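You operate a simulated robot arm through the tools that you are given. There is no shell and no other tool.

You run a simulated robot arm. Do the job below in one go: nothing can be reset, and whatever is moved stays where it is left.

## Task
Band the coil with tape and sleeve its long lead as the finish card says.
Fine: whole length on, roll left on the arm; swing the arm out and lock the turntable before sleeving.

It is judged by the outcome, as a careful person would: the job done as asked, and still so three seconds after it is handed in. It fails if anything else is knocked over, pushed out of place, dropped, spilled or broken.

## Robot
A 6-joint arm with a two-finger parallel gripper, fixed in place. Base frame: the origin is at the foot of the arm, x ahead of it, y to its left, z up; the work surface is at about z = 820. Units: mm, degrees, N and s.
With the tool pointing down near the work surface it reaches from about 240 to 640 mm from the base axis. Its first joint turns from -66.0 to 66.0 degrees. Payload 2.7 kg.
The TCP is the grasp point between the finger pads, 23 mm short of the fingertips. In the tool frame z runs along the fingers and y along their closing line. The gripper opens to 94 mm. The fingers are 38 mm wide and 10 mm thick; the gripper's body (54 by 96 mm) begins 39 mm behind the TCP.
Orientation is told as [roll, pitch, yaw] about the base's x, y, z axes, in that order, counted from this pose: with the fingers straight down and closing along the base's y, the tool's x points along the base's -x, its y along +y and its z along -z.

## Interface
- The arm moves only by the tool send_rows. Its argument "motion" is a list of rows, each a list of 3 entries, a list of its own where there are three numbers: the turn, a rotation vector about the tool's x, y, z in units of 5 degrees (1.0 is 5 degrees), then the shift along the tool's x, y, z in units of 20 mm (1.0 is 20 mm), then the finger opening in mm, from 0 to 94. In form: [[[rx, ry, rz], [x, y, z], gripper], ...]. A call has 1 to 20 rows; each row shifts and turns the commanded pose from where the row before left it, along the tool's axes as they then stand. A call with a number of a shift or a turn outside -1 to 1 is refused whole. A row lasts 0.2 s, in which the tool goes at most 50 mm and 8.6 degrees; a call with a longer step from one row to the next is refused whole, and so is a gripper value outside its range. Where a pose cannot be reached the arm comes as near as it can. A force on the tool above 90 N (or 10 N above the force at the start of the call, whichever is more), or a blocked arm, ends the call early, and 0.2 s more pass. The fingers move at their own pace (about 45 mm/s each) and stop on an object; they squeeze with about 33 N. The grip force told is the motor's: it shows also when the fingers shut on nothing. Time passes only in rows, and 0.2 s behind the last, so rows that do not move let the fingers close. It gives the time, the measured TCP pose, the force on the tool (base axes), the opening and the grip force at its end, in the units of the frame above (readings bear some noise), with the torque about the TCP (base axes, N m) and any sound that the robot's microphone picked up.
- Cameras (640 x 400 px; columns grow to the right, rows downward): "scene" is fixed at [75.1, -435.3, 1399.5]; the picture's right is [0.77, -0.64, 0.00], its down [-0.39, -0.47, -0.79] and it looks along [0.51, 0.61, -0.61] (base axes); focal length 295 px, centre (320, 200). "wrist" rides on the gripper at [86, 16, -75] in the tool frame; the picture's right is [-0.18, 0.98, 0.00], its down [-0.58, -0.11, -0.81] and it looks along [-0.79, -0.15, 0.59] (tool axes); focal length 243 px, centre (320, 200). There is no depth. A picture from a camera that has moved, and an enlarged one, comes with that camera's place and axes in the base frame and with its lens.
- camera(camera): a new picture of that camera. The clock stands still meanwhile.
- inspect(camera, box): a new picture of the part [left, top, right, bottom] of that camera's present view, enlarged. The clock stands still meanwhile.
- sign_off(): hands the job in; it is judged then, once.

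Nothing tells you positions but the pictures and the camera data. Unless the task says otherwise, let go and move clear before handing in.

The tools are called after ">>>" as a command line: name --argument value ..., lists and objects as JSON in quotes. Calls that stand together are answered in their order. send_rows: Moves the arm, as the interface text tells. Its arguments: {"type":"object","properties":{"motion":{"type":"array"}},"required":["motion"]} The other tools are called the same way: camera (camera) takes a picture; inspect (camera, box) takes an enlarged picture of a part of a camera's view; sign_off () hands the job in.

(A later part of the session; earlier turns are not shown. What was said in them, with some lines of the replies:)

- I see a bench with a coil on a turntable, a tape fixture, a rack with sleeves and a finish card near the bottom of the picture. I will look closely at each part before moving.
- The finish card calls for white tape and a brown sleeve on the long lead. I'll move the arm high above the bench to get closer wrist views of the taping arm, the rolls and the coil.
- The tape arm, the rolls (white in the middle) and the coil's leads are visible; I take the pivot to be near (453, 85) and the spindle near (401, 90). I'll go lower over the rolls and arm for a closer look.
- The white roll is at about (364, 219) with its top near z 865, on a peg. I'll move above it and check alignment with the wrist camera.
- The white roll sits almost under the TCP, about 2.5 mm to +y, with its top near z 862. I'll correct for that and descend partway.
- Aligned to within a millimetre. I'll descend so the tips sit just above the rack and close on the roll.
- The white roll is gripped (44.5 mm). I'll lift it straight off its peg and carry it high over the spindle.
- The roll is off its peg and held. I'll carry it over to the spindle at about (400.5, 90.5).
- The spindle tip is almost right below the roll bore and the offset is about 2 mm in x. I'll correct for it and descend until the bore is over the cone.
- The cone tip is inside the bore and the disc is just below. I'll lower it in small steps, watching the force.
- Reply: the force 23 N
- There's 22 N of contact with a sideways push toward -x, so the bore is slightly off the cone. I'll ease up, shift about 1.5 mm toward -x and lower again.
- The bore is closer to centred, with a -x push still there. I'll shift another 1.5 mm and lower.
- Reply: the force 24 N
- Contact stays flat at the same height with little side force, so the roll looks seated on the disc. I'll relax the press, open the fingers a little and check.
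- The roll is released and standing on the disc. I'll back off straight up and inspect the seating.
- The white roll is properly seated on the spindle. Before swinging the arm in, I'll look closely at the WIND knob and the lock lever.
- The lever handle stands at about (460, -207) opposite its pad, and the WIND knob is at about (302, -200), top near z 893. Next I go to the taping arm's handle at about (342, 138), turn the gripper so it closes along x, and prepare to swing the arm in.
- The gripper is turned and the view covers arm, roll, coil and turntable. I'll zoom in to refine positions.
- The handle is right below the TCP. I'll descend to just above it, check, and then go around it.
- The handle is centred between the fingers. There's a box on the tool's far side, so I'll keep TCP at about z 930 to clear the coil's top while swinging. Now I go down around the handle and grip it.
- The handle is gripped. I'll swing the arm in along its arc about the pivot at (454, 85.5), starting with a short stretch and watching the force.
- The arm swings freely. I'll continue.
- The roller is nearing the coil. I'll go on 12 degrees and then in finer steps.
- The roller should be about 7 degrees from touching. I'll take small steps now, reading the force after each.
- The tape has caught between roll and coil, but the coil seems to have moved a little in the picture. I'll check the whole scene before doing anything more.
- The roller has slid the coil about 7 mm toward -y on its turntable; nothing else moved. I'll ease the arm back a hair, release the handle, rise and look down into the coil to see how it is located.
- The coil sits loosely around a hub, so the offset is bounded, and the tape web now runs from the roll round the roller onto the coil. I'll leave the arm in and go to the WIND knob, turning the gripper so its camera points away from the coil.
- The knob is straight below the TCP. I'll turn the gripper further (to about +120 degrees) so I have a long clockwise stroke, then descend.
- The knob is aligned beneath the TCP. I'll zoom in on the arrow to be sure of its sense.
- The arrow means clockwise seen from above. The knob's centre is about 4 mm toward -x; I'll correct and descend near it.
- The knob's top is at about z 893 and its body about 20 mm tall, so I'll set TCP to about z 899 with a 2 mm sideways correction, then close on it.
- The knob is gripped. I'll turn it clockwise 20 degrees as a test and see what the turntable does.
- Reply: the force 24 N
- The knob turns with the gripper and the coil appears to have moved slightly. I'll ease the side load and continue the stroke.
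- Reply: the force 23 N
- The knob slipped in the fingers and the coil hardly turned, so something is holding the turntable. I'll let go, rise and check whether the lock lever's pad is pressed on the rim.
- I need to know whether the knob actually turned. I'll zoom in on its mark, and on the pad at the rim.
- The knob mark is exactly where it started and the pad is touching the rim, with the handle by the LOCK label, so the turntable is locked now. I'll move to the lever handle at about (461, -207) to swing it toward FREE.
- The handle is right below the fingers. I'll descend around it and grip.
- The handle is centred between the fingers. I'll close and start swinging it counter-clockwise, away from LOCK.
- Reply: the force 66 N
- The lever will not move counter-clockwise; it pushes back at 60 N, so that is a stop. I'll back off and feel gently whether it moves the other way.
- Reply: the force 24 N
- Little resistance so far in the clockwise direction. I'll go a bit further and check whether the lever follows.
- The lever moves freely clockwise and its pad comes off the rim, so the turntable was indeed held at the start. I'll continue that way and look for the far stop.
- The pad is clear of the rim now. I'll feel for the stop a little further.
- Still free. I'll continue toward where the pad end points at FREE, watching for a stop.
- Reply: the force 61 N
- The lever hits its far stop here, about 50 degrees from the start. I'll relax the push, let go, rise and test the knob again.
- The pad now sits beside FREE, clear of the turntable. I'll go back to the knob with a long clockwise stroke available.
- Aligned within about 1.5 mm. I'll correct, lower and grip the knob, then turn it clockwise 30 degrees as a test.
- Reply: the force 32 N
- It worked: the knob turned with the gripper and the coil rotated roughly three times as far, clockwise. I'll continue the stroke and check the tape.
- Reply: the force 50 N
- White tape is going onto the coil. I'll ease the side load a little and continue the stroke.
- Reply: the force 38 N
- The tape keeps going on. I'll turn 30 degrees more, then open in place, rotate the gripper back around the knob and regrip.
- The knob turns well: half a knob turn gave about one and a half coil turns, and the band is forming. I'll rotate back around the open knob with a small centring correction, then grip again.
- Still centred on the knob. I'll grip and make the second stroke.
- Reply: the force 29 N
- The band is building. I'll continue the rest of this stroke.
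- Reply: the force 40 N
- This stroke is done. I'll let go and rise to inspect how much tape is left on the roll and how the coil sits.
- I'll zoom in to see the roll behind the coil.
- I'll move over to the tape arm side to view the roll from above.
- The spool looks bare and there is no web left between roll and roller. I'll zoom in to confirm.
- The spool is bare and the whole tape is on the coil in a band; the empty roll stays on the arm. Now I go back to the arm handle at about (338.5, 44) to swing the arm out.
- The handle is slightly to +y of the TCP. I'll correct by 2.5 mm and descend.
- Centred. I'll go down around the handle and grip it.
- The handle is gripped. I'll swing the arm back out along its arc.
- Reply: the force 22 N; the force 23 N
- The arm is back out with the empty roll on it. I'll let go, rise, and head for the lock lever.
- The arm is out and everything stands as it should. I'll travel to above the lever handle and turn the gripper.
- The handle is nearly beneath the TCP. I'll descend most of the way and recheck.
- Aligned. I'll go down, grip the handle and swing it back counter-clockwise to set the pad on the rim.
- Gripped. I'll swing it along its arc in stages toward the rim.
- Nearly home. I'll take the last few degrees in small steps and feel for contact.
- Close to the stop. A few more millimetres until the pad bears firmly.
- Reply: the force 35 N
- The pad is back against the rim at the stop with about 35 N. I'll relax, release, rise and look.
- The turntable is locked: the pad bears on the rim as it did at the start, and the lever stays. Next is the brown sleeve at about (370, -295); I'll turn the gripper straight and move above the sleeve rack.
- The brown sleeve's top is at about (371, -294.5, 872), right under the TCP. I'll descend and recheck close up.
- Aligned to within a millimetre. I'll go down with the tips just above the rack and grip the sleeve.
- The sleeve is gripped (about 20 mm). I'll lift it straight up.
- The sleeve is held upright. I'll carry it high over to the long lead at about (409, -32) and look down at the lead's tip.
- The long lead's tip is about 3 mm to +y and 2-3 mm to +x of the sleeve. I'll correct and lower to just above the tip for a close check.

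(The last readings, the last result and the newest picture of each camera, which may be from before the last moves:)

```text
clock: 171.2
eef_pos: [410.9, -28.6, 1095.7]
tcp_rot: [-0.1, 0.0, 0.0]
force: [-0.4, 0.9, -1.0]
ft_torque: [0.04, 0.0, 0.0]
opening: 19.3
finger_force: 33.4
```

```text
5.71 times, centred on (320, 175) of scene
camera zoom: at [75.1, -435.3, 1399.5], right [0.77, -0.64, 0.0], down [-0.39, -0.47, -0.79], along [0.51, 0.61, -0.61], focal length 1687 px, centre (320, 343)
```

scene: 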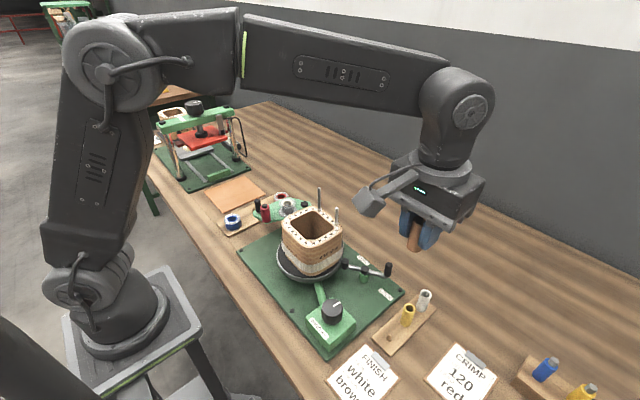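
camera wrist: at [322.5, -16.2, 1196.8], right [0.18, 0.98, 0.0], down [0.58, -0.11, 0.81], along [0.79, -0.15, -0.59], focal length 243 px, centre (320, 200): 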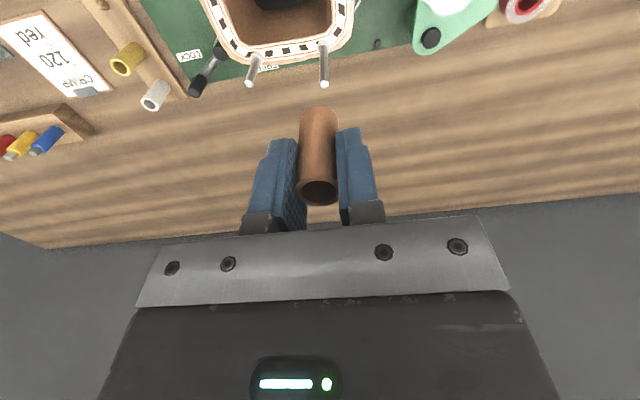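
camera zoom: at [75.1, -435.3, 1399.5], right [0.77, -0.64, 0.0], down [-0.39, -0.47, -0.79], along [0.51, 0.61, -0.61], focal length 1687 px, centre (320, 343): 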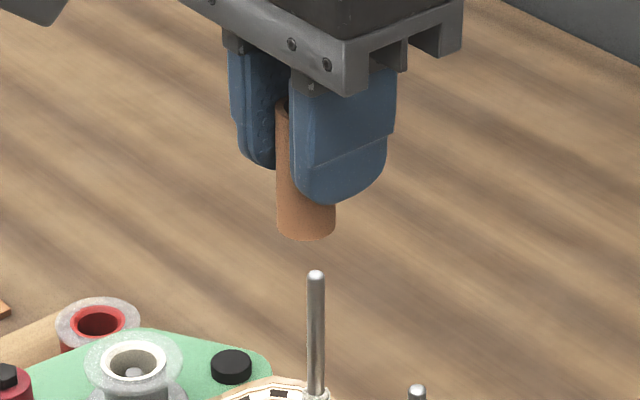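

In y it's aligned, but the scene view shows the sleeve about 4 mm short in x. I'll shift +4 mm and lower until the tip is near the sleeve mouth.

>>> send_rows --motion '[[[0, 0, 0], [-0.1, 0.02, 0], 14], [[0, 0, 0], [-0.1, 0.02, 0], 14], [[0, 0, 0], [0, 0, 0.3], 14], [[0, 0, 0], [0, 0, 0.3], 14], [[0, 0, 0], [0, 0, 0], 14]]'

>>> inspect --camera "wrist" --box '[260, 60, 380, 220]'

>>> inspect --camera "scene" --box '[300, 160, 340, 200]'

```text
clock: 172.4
eef_pos: [415.9, -29.2, 1082.5]
tcp_rot: [0.0, 0.1, 0.0]
force: [0.2, -0.8, -0.2]
ft_torque: [0.04, 0.0, 0.05]
opening: 19.3
finger_force: 32.8
```

```text
2.50 times, centred on (320, 140) of wrist
camera zoom: at [328.8, -12.9, 1156.9], right [0.18, 0.98, 0.0], down [0.58, -0.11, 0.81], along [0.79, -0.15, -0.59], focal length 606 px, centre (320, 350)
```

zoom: 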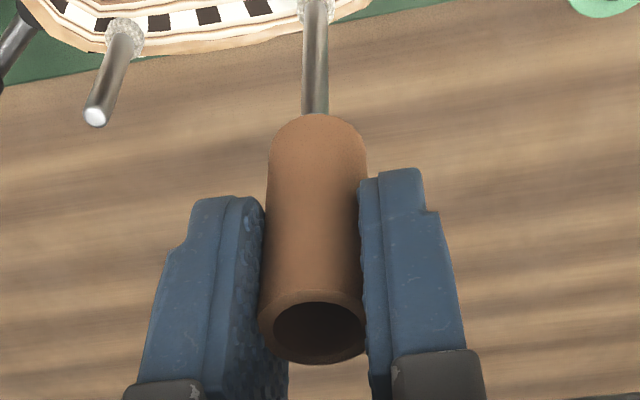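

```text
10.00 times, centred on (320, 180) of scene
camera zoom: at [75.1, -435.3, 1399.5], right [0.77, -0.64, 0.0], down [-0.39, -0.47, -0.79], along [0.51, 0.61, -0.61], focal length 2952 px, centre (320, 400)
```

zoom: 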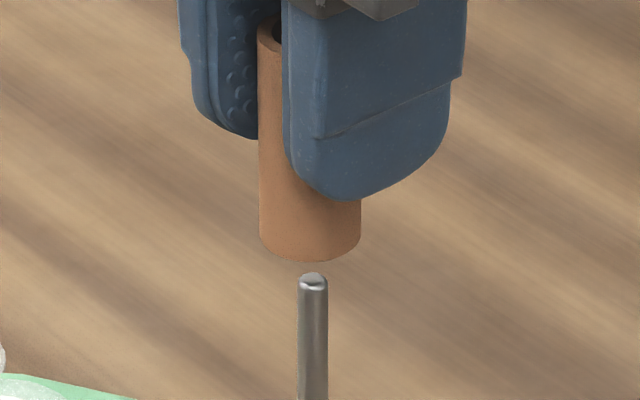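

Both views now show the sleeve centred over the lead. I'll lower it onto the tip in small steps while watching the force.

>>> send_rows --motion '[[[0, 0, 0], [0, -0.025, 0.25], 14], [[0, 0, 0], [0, 0, 0.25], 14], [[0, 0, 0], [0, 0, 0.25], 14], [[0, 0, 0], [0, 0, 0.25], 14], [[0, 0, 0], [0, 0, 0], 14]]'

>>> inspect --camera "wrist" --box '[260, 60, 380, 220]'

>>> inspect --camera "scene" --box '[300, 160, 340, 200]'

```text
clock: 173.6
eef_pos: [415.9, -29.2, 1062.2]
tcp_rot: [0.0, -0.1, 0.0]
force: [-0.5, 0.0, -0.8]
ft_torque: [0.03, 0.04, 0.03]
opening: 19.2
finger_force: 32.4
```

```text
2.50 times, centred on (320, 140) of wrist
camera zoom: at [328.8, -13.5, 1136.4], right [0.18, 0.98, 0.0], down [0.58, -0.11, 0.81], along [0.79, -0.15, -0.59], focal length 606 px, centre (320, 350)
```

zoom: 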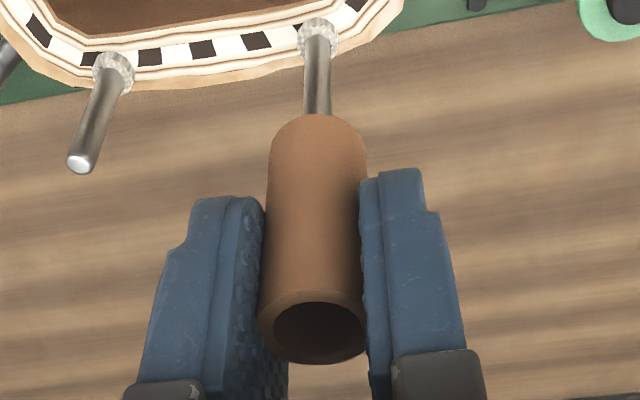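

```text
10.00 times, centred on (320, 180) of scene
camera zoom: at [75.1, -435.3, 1399.5], right [0.77, -0.64, 0.0], down [-0.39, -0.47, -0.79], along [0.51, 0.61, -0.61], focal length 2952 px, centre (320, 400)
```

zoom: 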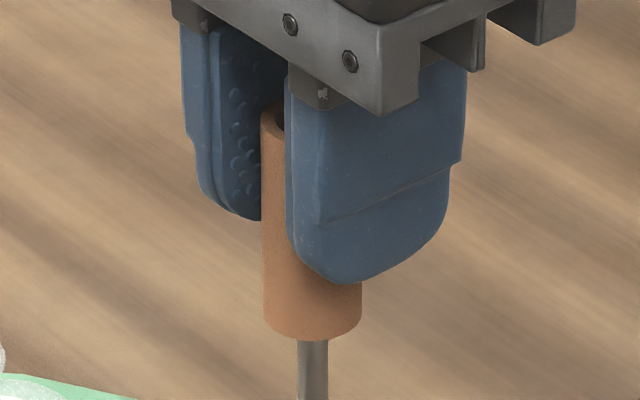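

No contact force, and the lead enters the sleeve mouth at its centre from both views. I'll continue down.

>>> send_rows --motion '[[[0, 0, 0], [0, 0, 0.25], 14], [[0, 0, 0], [0, 0, 0.25], 14], [[0, 0, 0], [0, 0, 0.25], 14], [[0, 0, 0], [0, 0, 0.25], 14], [[0, 0, 0], [0, 0, 0.25], 14], [[0, 0, 0], [0, 0, 0.25], 14], [[0, 0, 0], [0, 0, 0.25], 14], [[0, 0, 0], [0, 0, 0], 14]]'

>>> inspect --camera "wrist" --box '[260, 60, 380, 220]'

>>> inspect --camera "scene" --box '[295, 175, 345, 215]'

```text
clock: 175.4
eef_pos: [415.4, -29.6, 1028.2]
tcp_rot: [0.0, 0.0, 0.0]
force: [0.4, 0.1, 0.4]
ft_torque: [-0.02, 0.02, 0.02]
opening: 19.3
finger_force: 32.6
```

```text
2.50 times, centred on (320, 140) of wrist
camera zoom: at [328.7, -13.1, 1101.9], right [0.18, 0.98, 0.0], down [0.58, -0.11, 0.81], along [0.79, -0.15, -0.59], focal length 606 px, centre (320, 350)
```

zoom: 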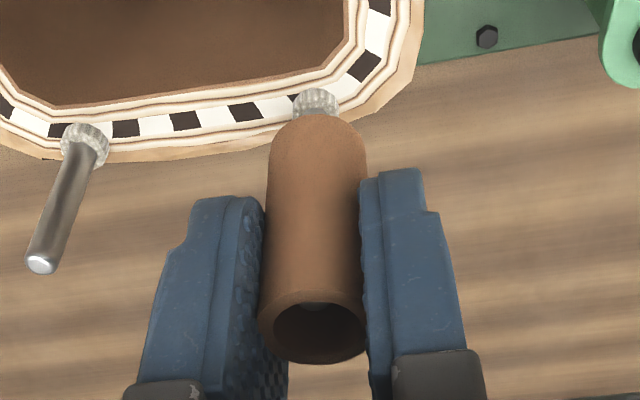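

```text
10.00 times, centred on (320, 195) of scene
camera zoom: at [75.1, -435.3, 1399.5], right [0.77, -0.64, 0.0], down [-0.39, -0.47, -0.79], along [0.51, 0.61, -0.61], focal length 2952 px, centre (320, 250)
```

zoom: 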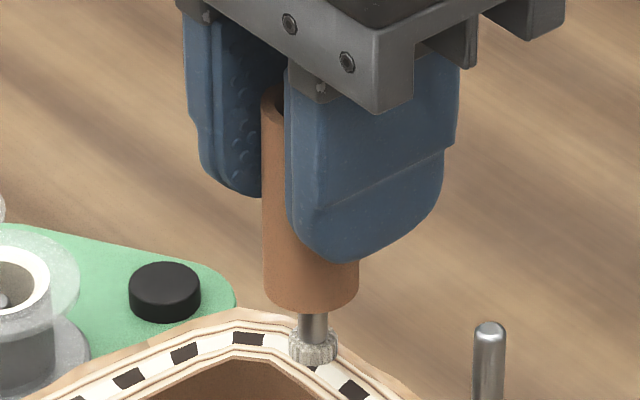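

The lead's tip is visible inside the sleeve. I'll lower the rest of the way gently.

>>> send_rows --motion '[[[0, 0, 0], [0, 0, 0.15], 14], [[0, 0, 0], [0, 0, 0.15], 14], [[0, 0, 0], [0, 0, 0.15], 14], [[0, 0, 0], [0, 0, 0.1], 14], [[0, 0, 0], [0, 0, 0], 14]]'

>>> inspect --camera "wrist" --box '[260, 60, 380, 220]'

>>> inspect --camera "scene" --box '[295, 185, 345, 225]'

```text
clock: 176.6
eef_pos: [415.6, -31.2, 1015.4]
tcp_rot: [-0.1, 0.0, 0.0]
force: [0.3, 0.4, 0.4]
ft_torque: [-0.05, 0.02, 0.03]
opening: 19.4
finger_force: 32.9
```

```text
2.50 times, centred on (320, 140) of wrist
camera zoom: at [328.9, -13.1, 1090.7], right [0.18, 0.98, 0.0], down [0.58, -0.11, 0.81], along [0.79, -0.15, -0.59], focal length 606 px, centre (320, 350)
```

zoom: 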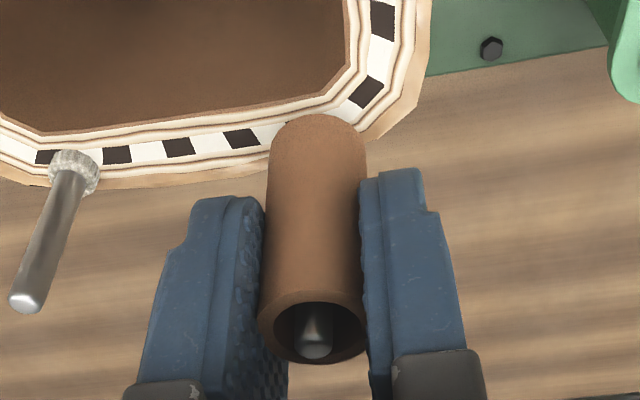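

```text
10.00 times, centred on (320, 205) of scene
camera zoom: at [75.1, -435.3, 1399.5], right [0.77, -0.64, 0.0], down [-0.39, -0.47, -0.79], along [0.51, 0.61, -0.61], focal length 2952 px, centre (320, 150)
```

zoom: 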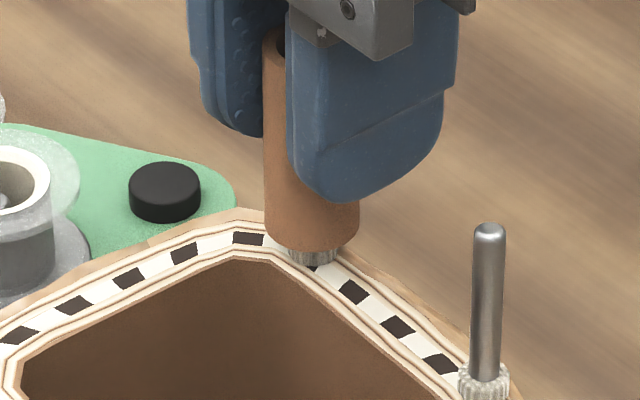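

Almost down to the gland at the lead's foot. A few more millimetres until it seats.

>>> send_rows --motion '[[[0, 0, 0], [0, 0, 0.1], 14], [[0, 0, 0], [0, 0, 0.1], 14], [[0, 0, 0], [0, 0, 0.1], 14], [[0, 0, 0], [0, 0, 0], 14]]'

>>> inspect --camera "scene" --box '[295, 185, 345, 225]'

```text
clock: 177.6
eef_pos: [415.4, -29.3, 1010.2]
tcp_rot: [0.1, 0.2, -0.1]
force: [0.4, 0.7, 0.5]
ft_torque: [0.01, -0.03, 0.02]
opening: 19.4
finger_force: 33.4
```

```text
10.00 times, centred on (320, 205) of scene
camera zoom: at [75.1, -435.3, 1399.5], right [0.77, -0.64, 0.0], down [-0.39, -0.47, -0.79], along [0.51, 0.61, -0.61], focal length 2952 px, centre (320, 150)
```

zoom: 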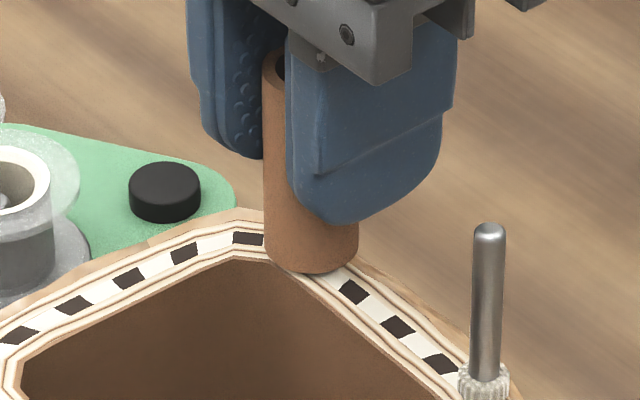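

The sleeve now covers the gland with no force yet. Two more small steps for contact with the coil's top.

>>> send_rows --motion '[[[0, 0, 0], [0, 0, 0.08], 14], [[0, 0, 0], [0, 0, 0.07], 14], [[0, 0, 0], [0, 0, 0], 14]]'

>>> inspect --camera "scene" --box '[295, 185, 345, 225]'

>>> inspect --camera "wrist" --box '[260, 60, 380, 220]'

```text
clock: 178.4
eef_pos: [415.7, -29.4, 1009.8]
tcp_rot: [0.0, -0.1, 0.0]
force: [-4.4, 0.3, 16.9]
ft_torque: [0.01, 0.21, 0.0]
opening: 19.7
finger_force: 33.0
```

```text
10.00 times, centred on (320, 205) of scene
camera zoom: at [74.7, -435.3, 1399.5], right [0.77, -0.64, 0.0], down [-0.39, -0.47, -0.79], along [0.51, 0.61, -0.61], focal length 2952 px, centre (320, 150)
```

zoom: 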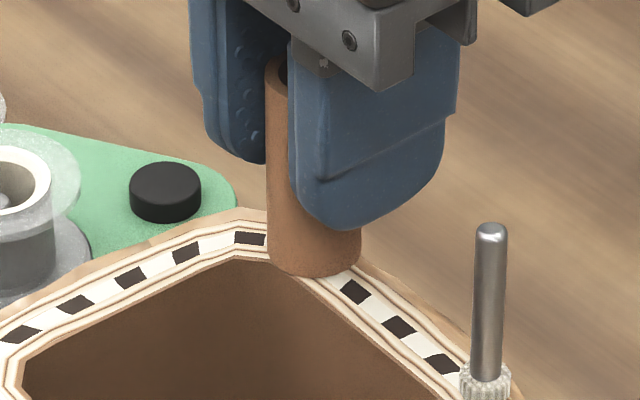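

```text
2.50 times, centred on (320, 140) of wrist
camera zoom: at [328.8, -13.4, 1083.0], right [0.18, 0.98, 0.0], down [0.58, -0.11, 0.81], along [0.79, -0.15, -0.59], focal length 606 px, centre (320, 350)
```

zoom: 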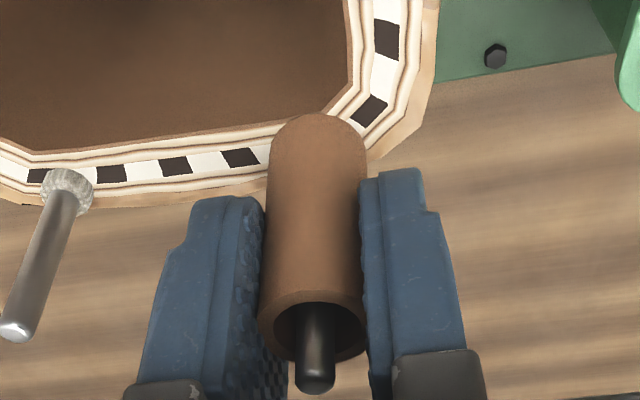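

It is seated on the coil's top with the lead through it. I'll relax, open the fingers and rise straight up.

>>> send_rows --motion '[[[0, 0, 0], [0, 0, -0.04], 14], [[0, 0, 0], [0, 0, 0], 22], [[0, 0, 0], [0, 0, 0], 30], [[0, 0, 0], [0, 0, 0], 40], [[0, 0, 0], [0, 0, 0], 44], [[0, 0, 0], [0, 0, -0.4], 44], [[0, 0, 0], [0, 0, -0.8], 44], [[0, 0, 0], [0, 0, -1], 44], [[0, 0, 0], [0, 0, -1], 44], [[0, 0, 0], [0, 0, -1], 44], [[0, 0, 0], [0, 0, -1], 44], [[0, 0, 0], [0, 0, -1], 44], [[0, 0, 0], [0, 0, -1], 44], [[0, 0, 0], [0, 0, 0], 44]]'

>>> inspect --camera "scene" --box '[220, 160, 420, 300]'

>>> camera --camera "wrist"

```text
clock: 181.4
eef_pos: [415.3, -30.0, 1153.9]
tcp_rot: [0.0, -0.1, 0.0]
force: [-0.4, -0.3, -0.1]
ft_torque: [0.01, -0.01, 0.0]
opening: 43.9
finger_force: 0.1
```

```text
2.86 times, centred on (320, 230) of scene
camera zoom: at [75.1, -435.3, 1399.5], right [0.77, -0.64, 0.0], down [-0.39, -0.47, -0.79], along [0.51, 0.61, -0.61], focal length 843 px, centre (320, 114)
```

zoom: 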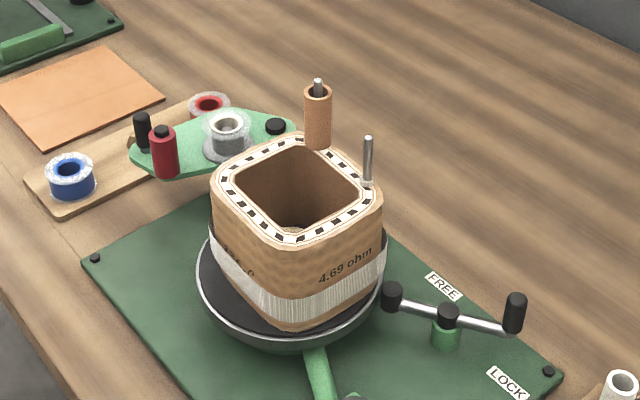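

```text
taken
camera wrist: at [328.4, -13.4, 1227.3], right [0.18, 0.98, 0.0], down [0.58, -0.11, 0.81], along [0.79, -0.15, -0.59], focal length 243 px, centre (320, 200)
```

wrist: 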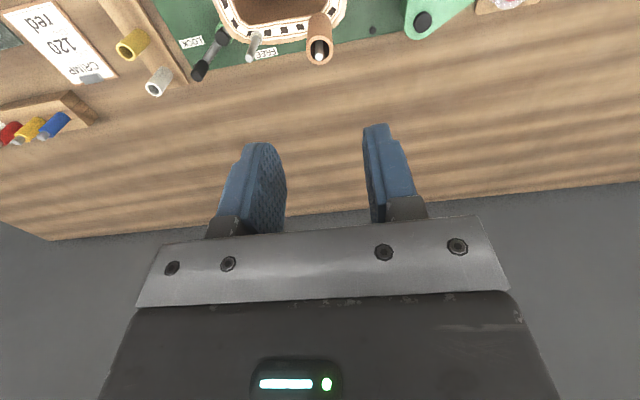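

The brown sleeve stands on the long lead. I'll do a last check of band, coil seating, arm and lever before handing in.

>>> inspect --camera "scene" --box '[275, 215, 355, 285]'

>>> inspect --camera "scene" --box '[260, 180, 340, 240]'

>>> camera --camera "scene"

>>> inspect --camera "wrist" --box '[180, 0, 380, 100]'

```text
5.71 times, centred on (315, 250) of scene
camera zoom: at [75.1, -435.3, 1399.5], right [0.77, -0.64, 0.0], down [-0.39, -0.47, -0.79], along [0.51, 0.61, -0.61], focal length 1687 px, centre (349, -86)
```

zoom: 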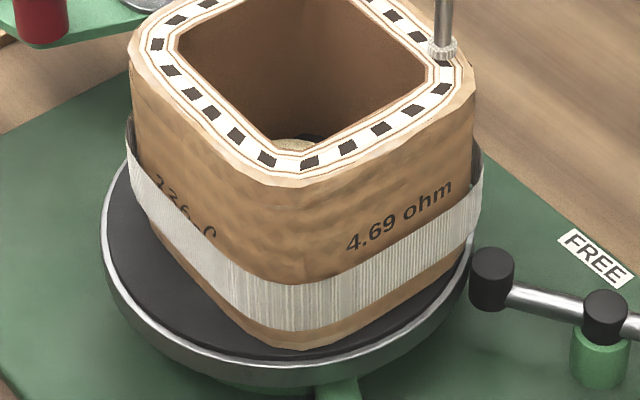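

```text
6.67 times, centred on (300, 210) of scene
camera zoom: at [75.1, -435.3, 1399.5], right [0.77, -0.64, 0.0], down [-0.39, -0.47, -0.79], along [0.51, 0.61, -0.61], focal length 1968 px, centre (453, 133)
```

zoom: 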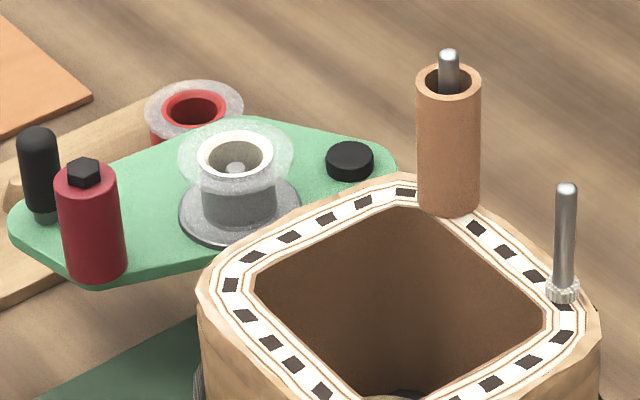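

```text
taken
```

scene: 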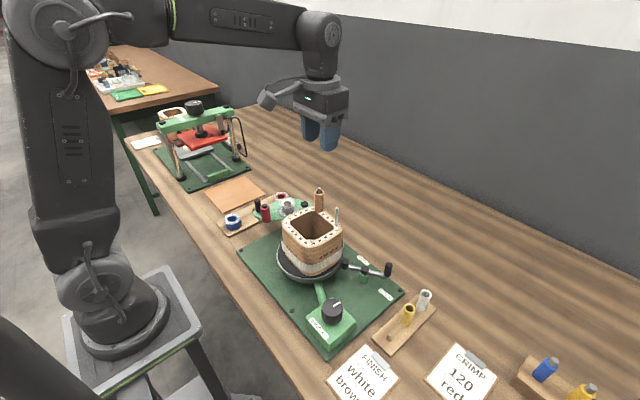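

```text
3.20 times, centred on (280, 50) of wrist
camera zoom: at [328.4, -13.4, 1227.3], right [0.18, 0.98, 0.0], down [0.58, -0.11, 0.81], along [0.79, -0.15, -0.59], focal length 776 px, centre (448, 680)
```

zoom: 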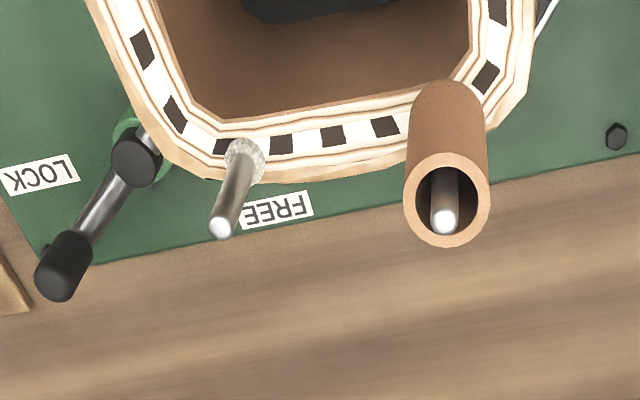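

The white band goes all the way round the coil, and the empty roll sits on the arm, which is swung out. The pad bears on the turntable rim, the brown sleeve stands on the long lead, and the gripper is clear, so I'm handing the job in.

>>> sign_off

```text
The job is handed in.
```

The coil is banded with the white tape, the brown sleeve is on the long lead, and the job is handed in.

- **Tape:** The whole length is on. The empty roll is still on its arm, and the arm is swung out to about where it started.
- **Turntable:** I locked it before sleeving, with the lever back at its stop and the pad on the rim. It was already locked when I started, so I freed it to wind and locked it again afterwards.
- **Sleeve:** It sits down on the coil's top with the long lead through it. The short lead is bare.
- **Coil position:** While I was swinging the arm in, the roller slid the coil about 7 mm on the turntable. It stands upright and inside the rim, but it is still slightly off centre because I did not re-centre it.

Nothing else was knocked over or dropped. The only other things I moved were the ones the job needed: the arm, the WIND knob and the lock lever.
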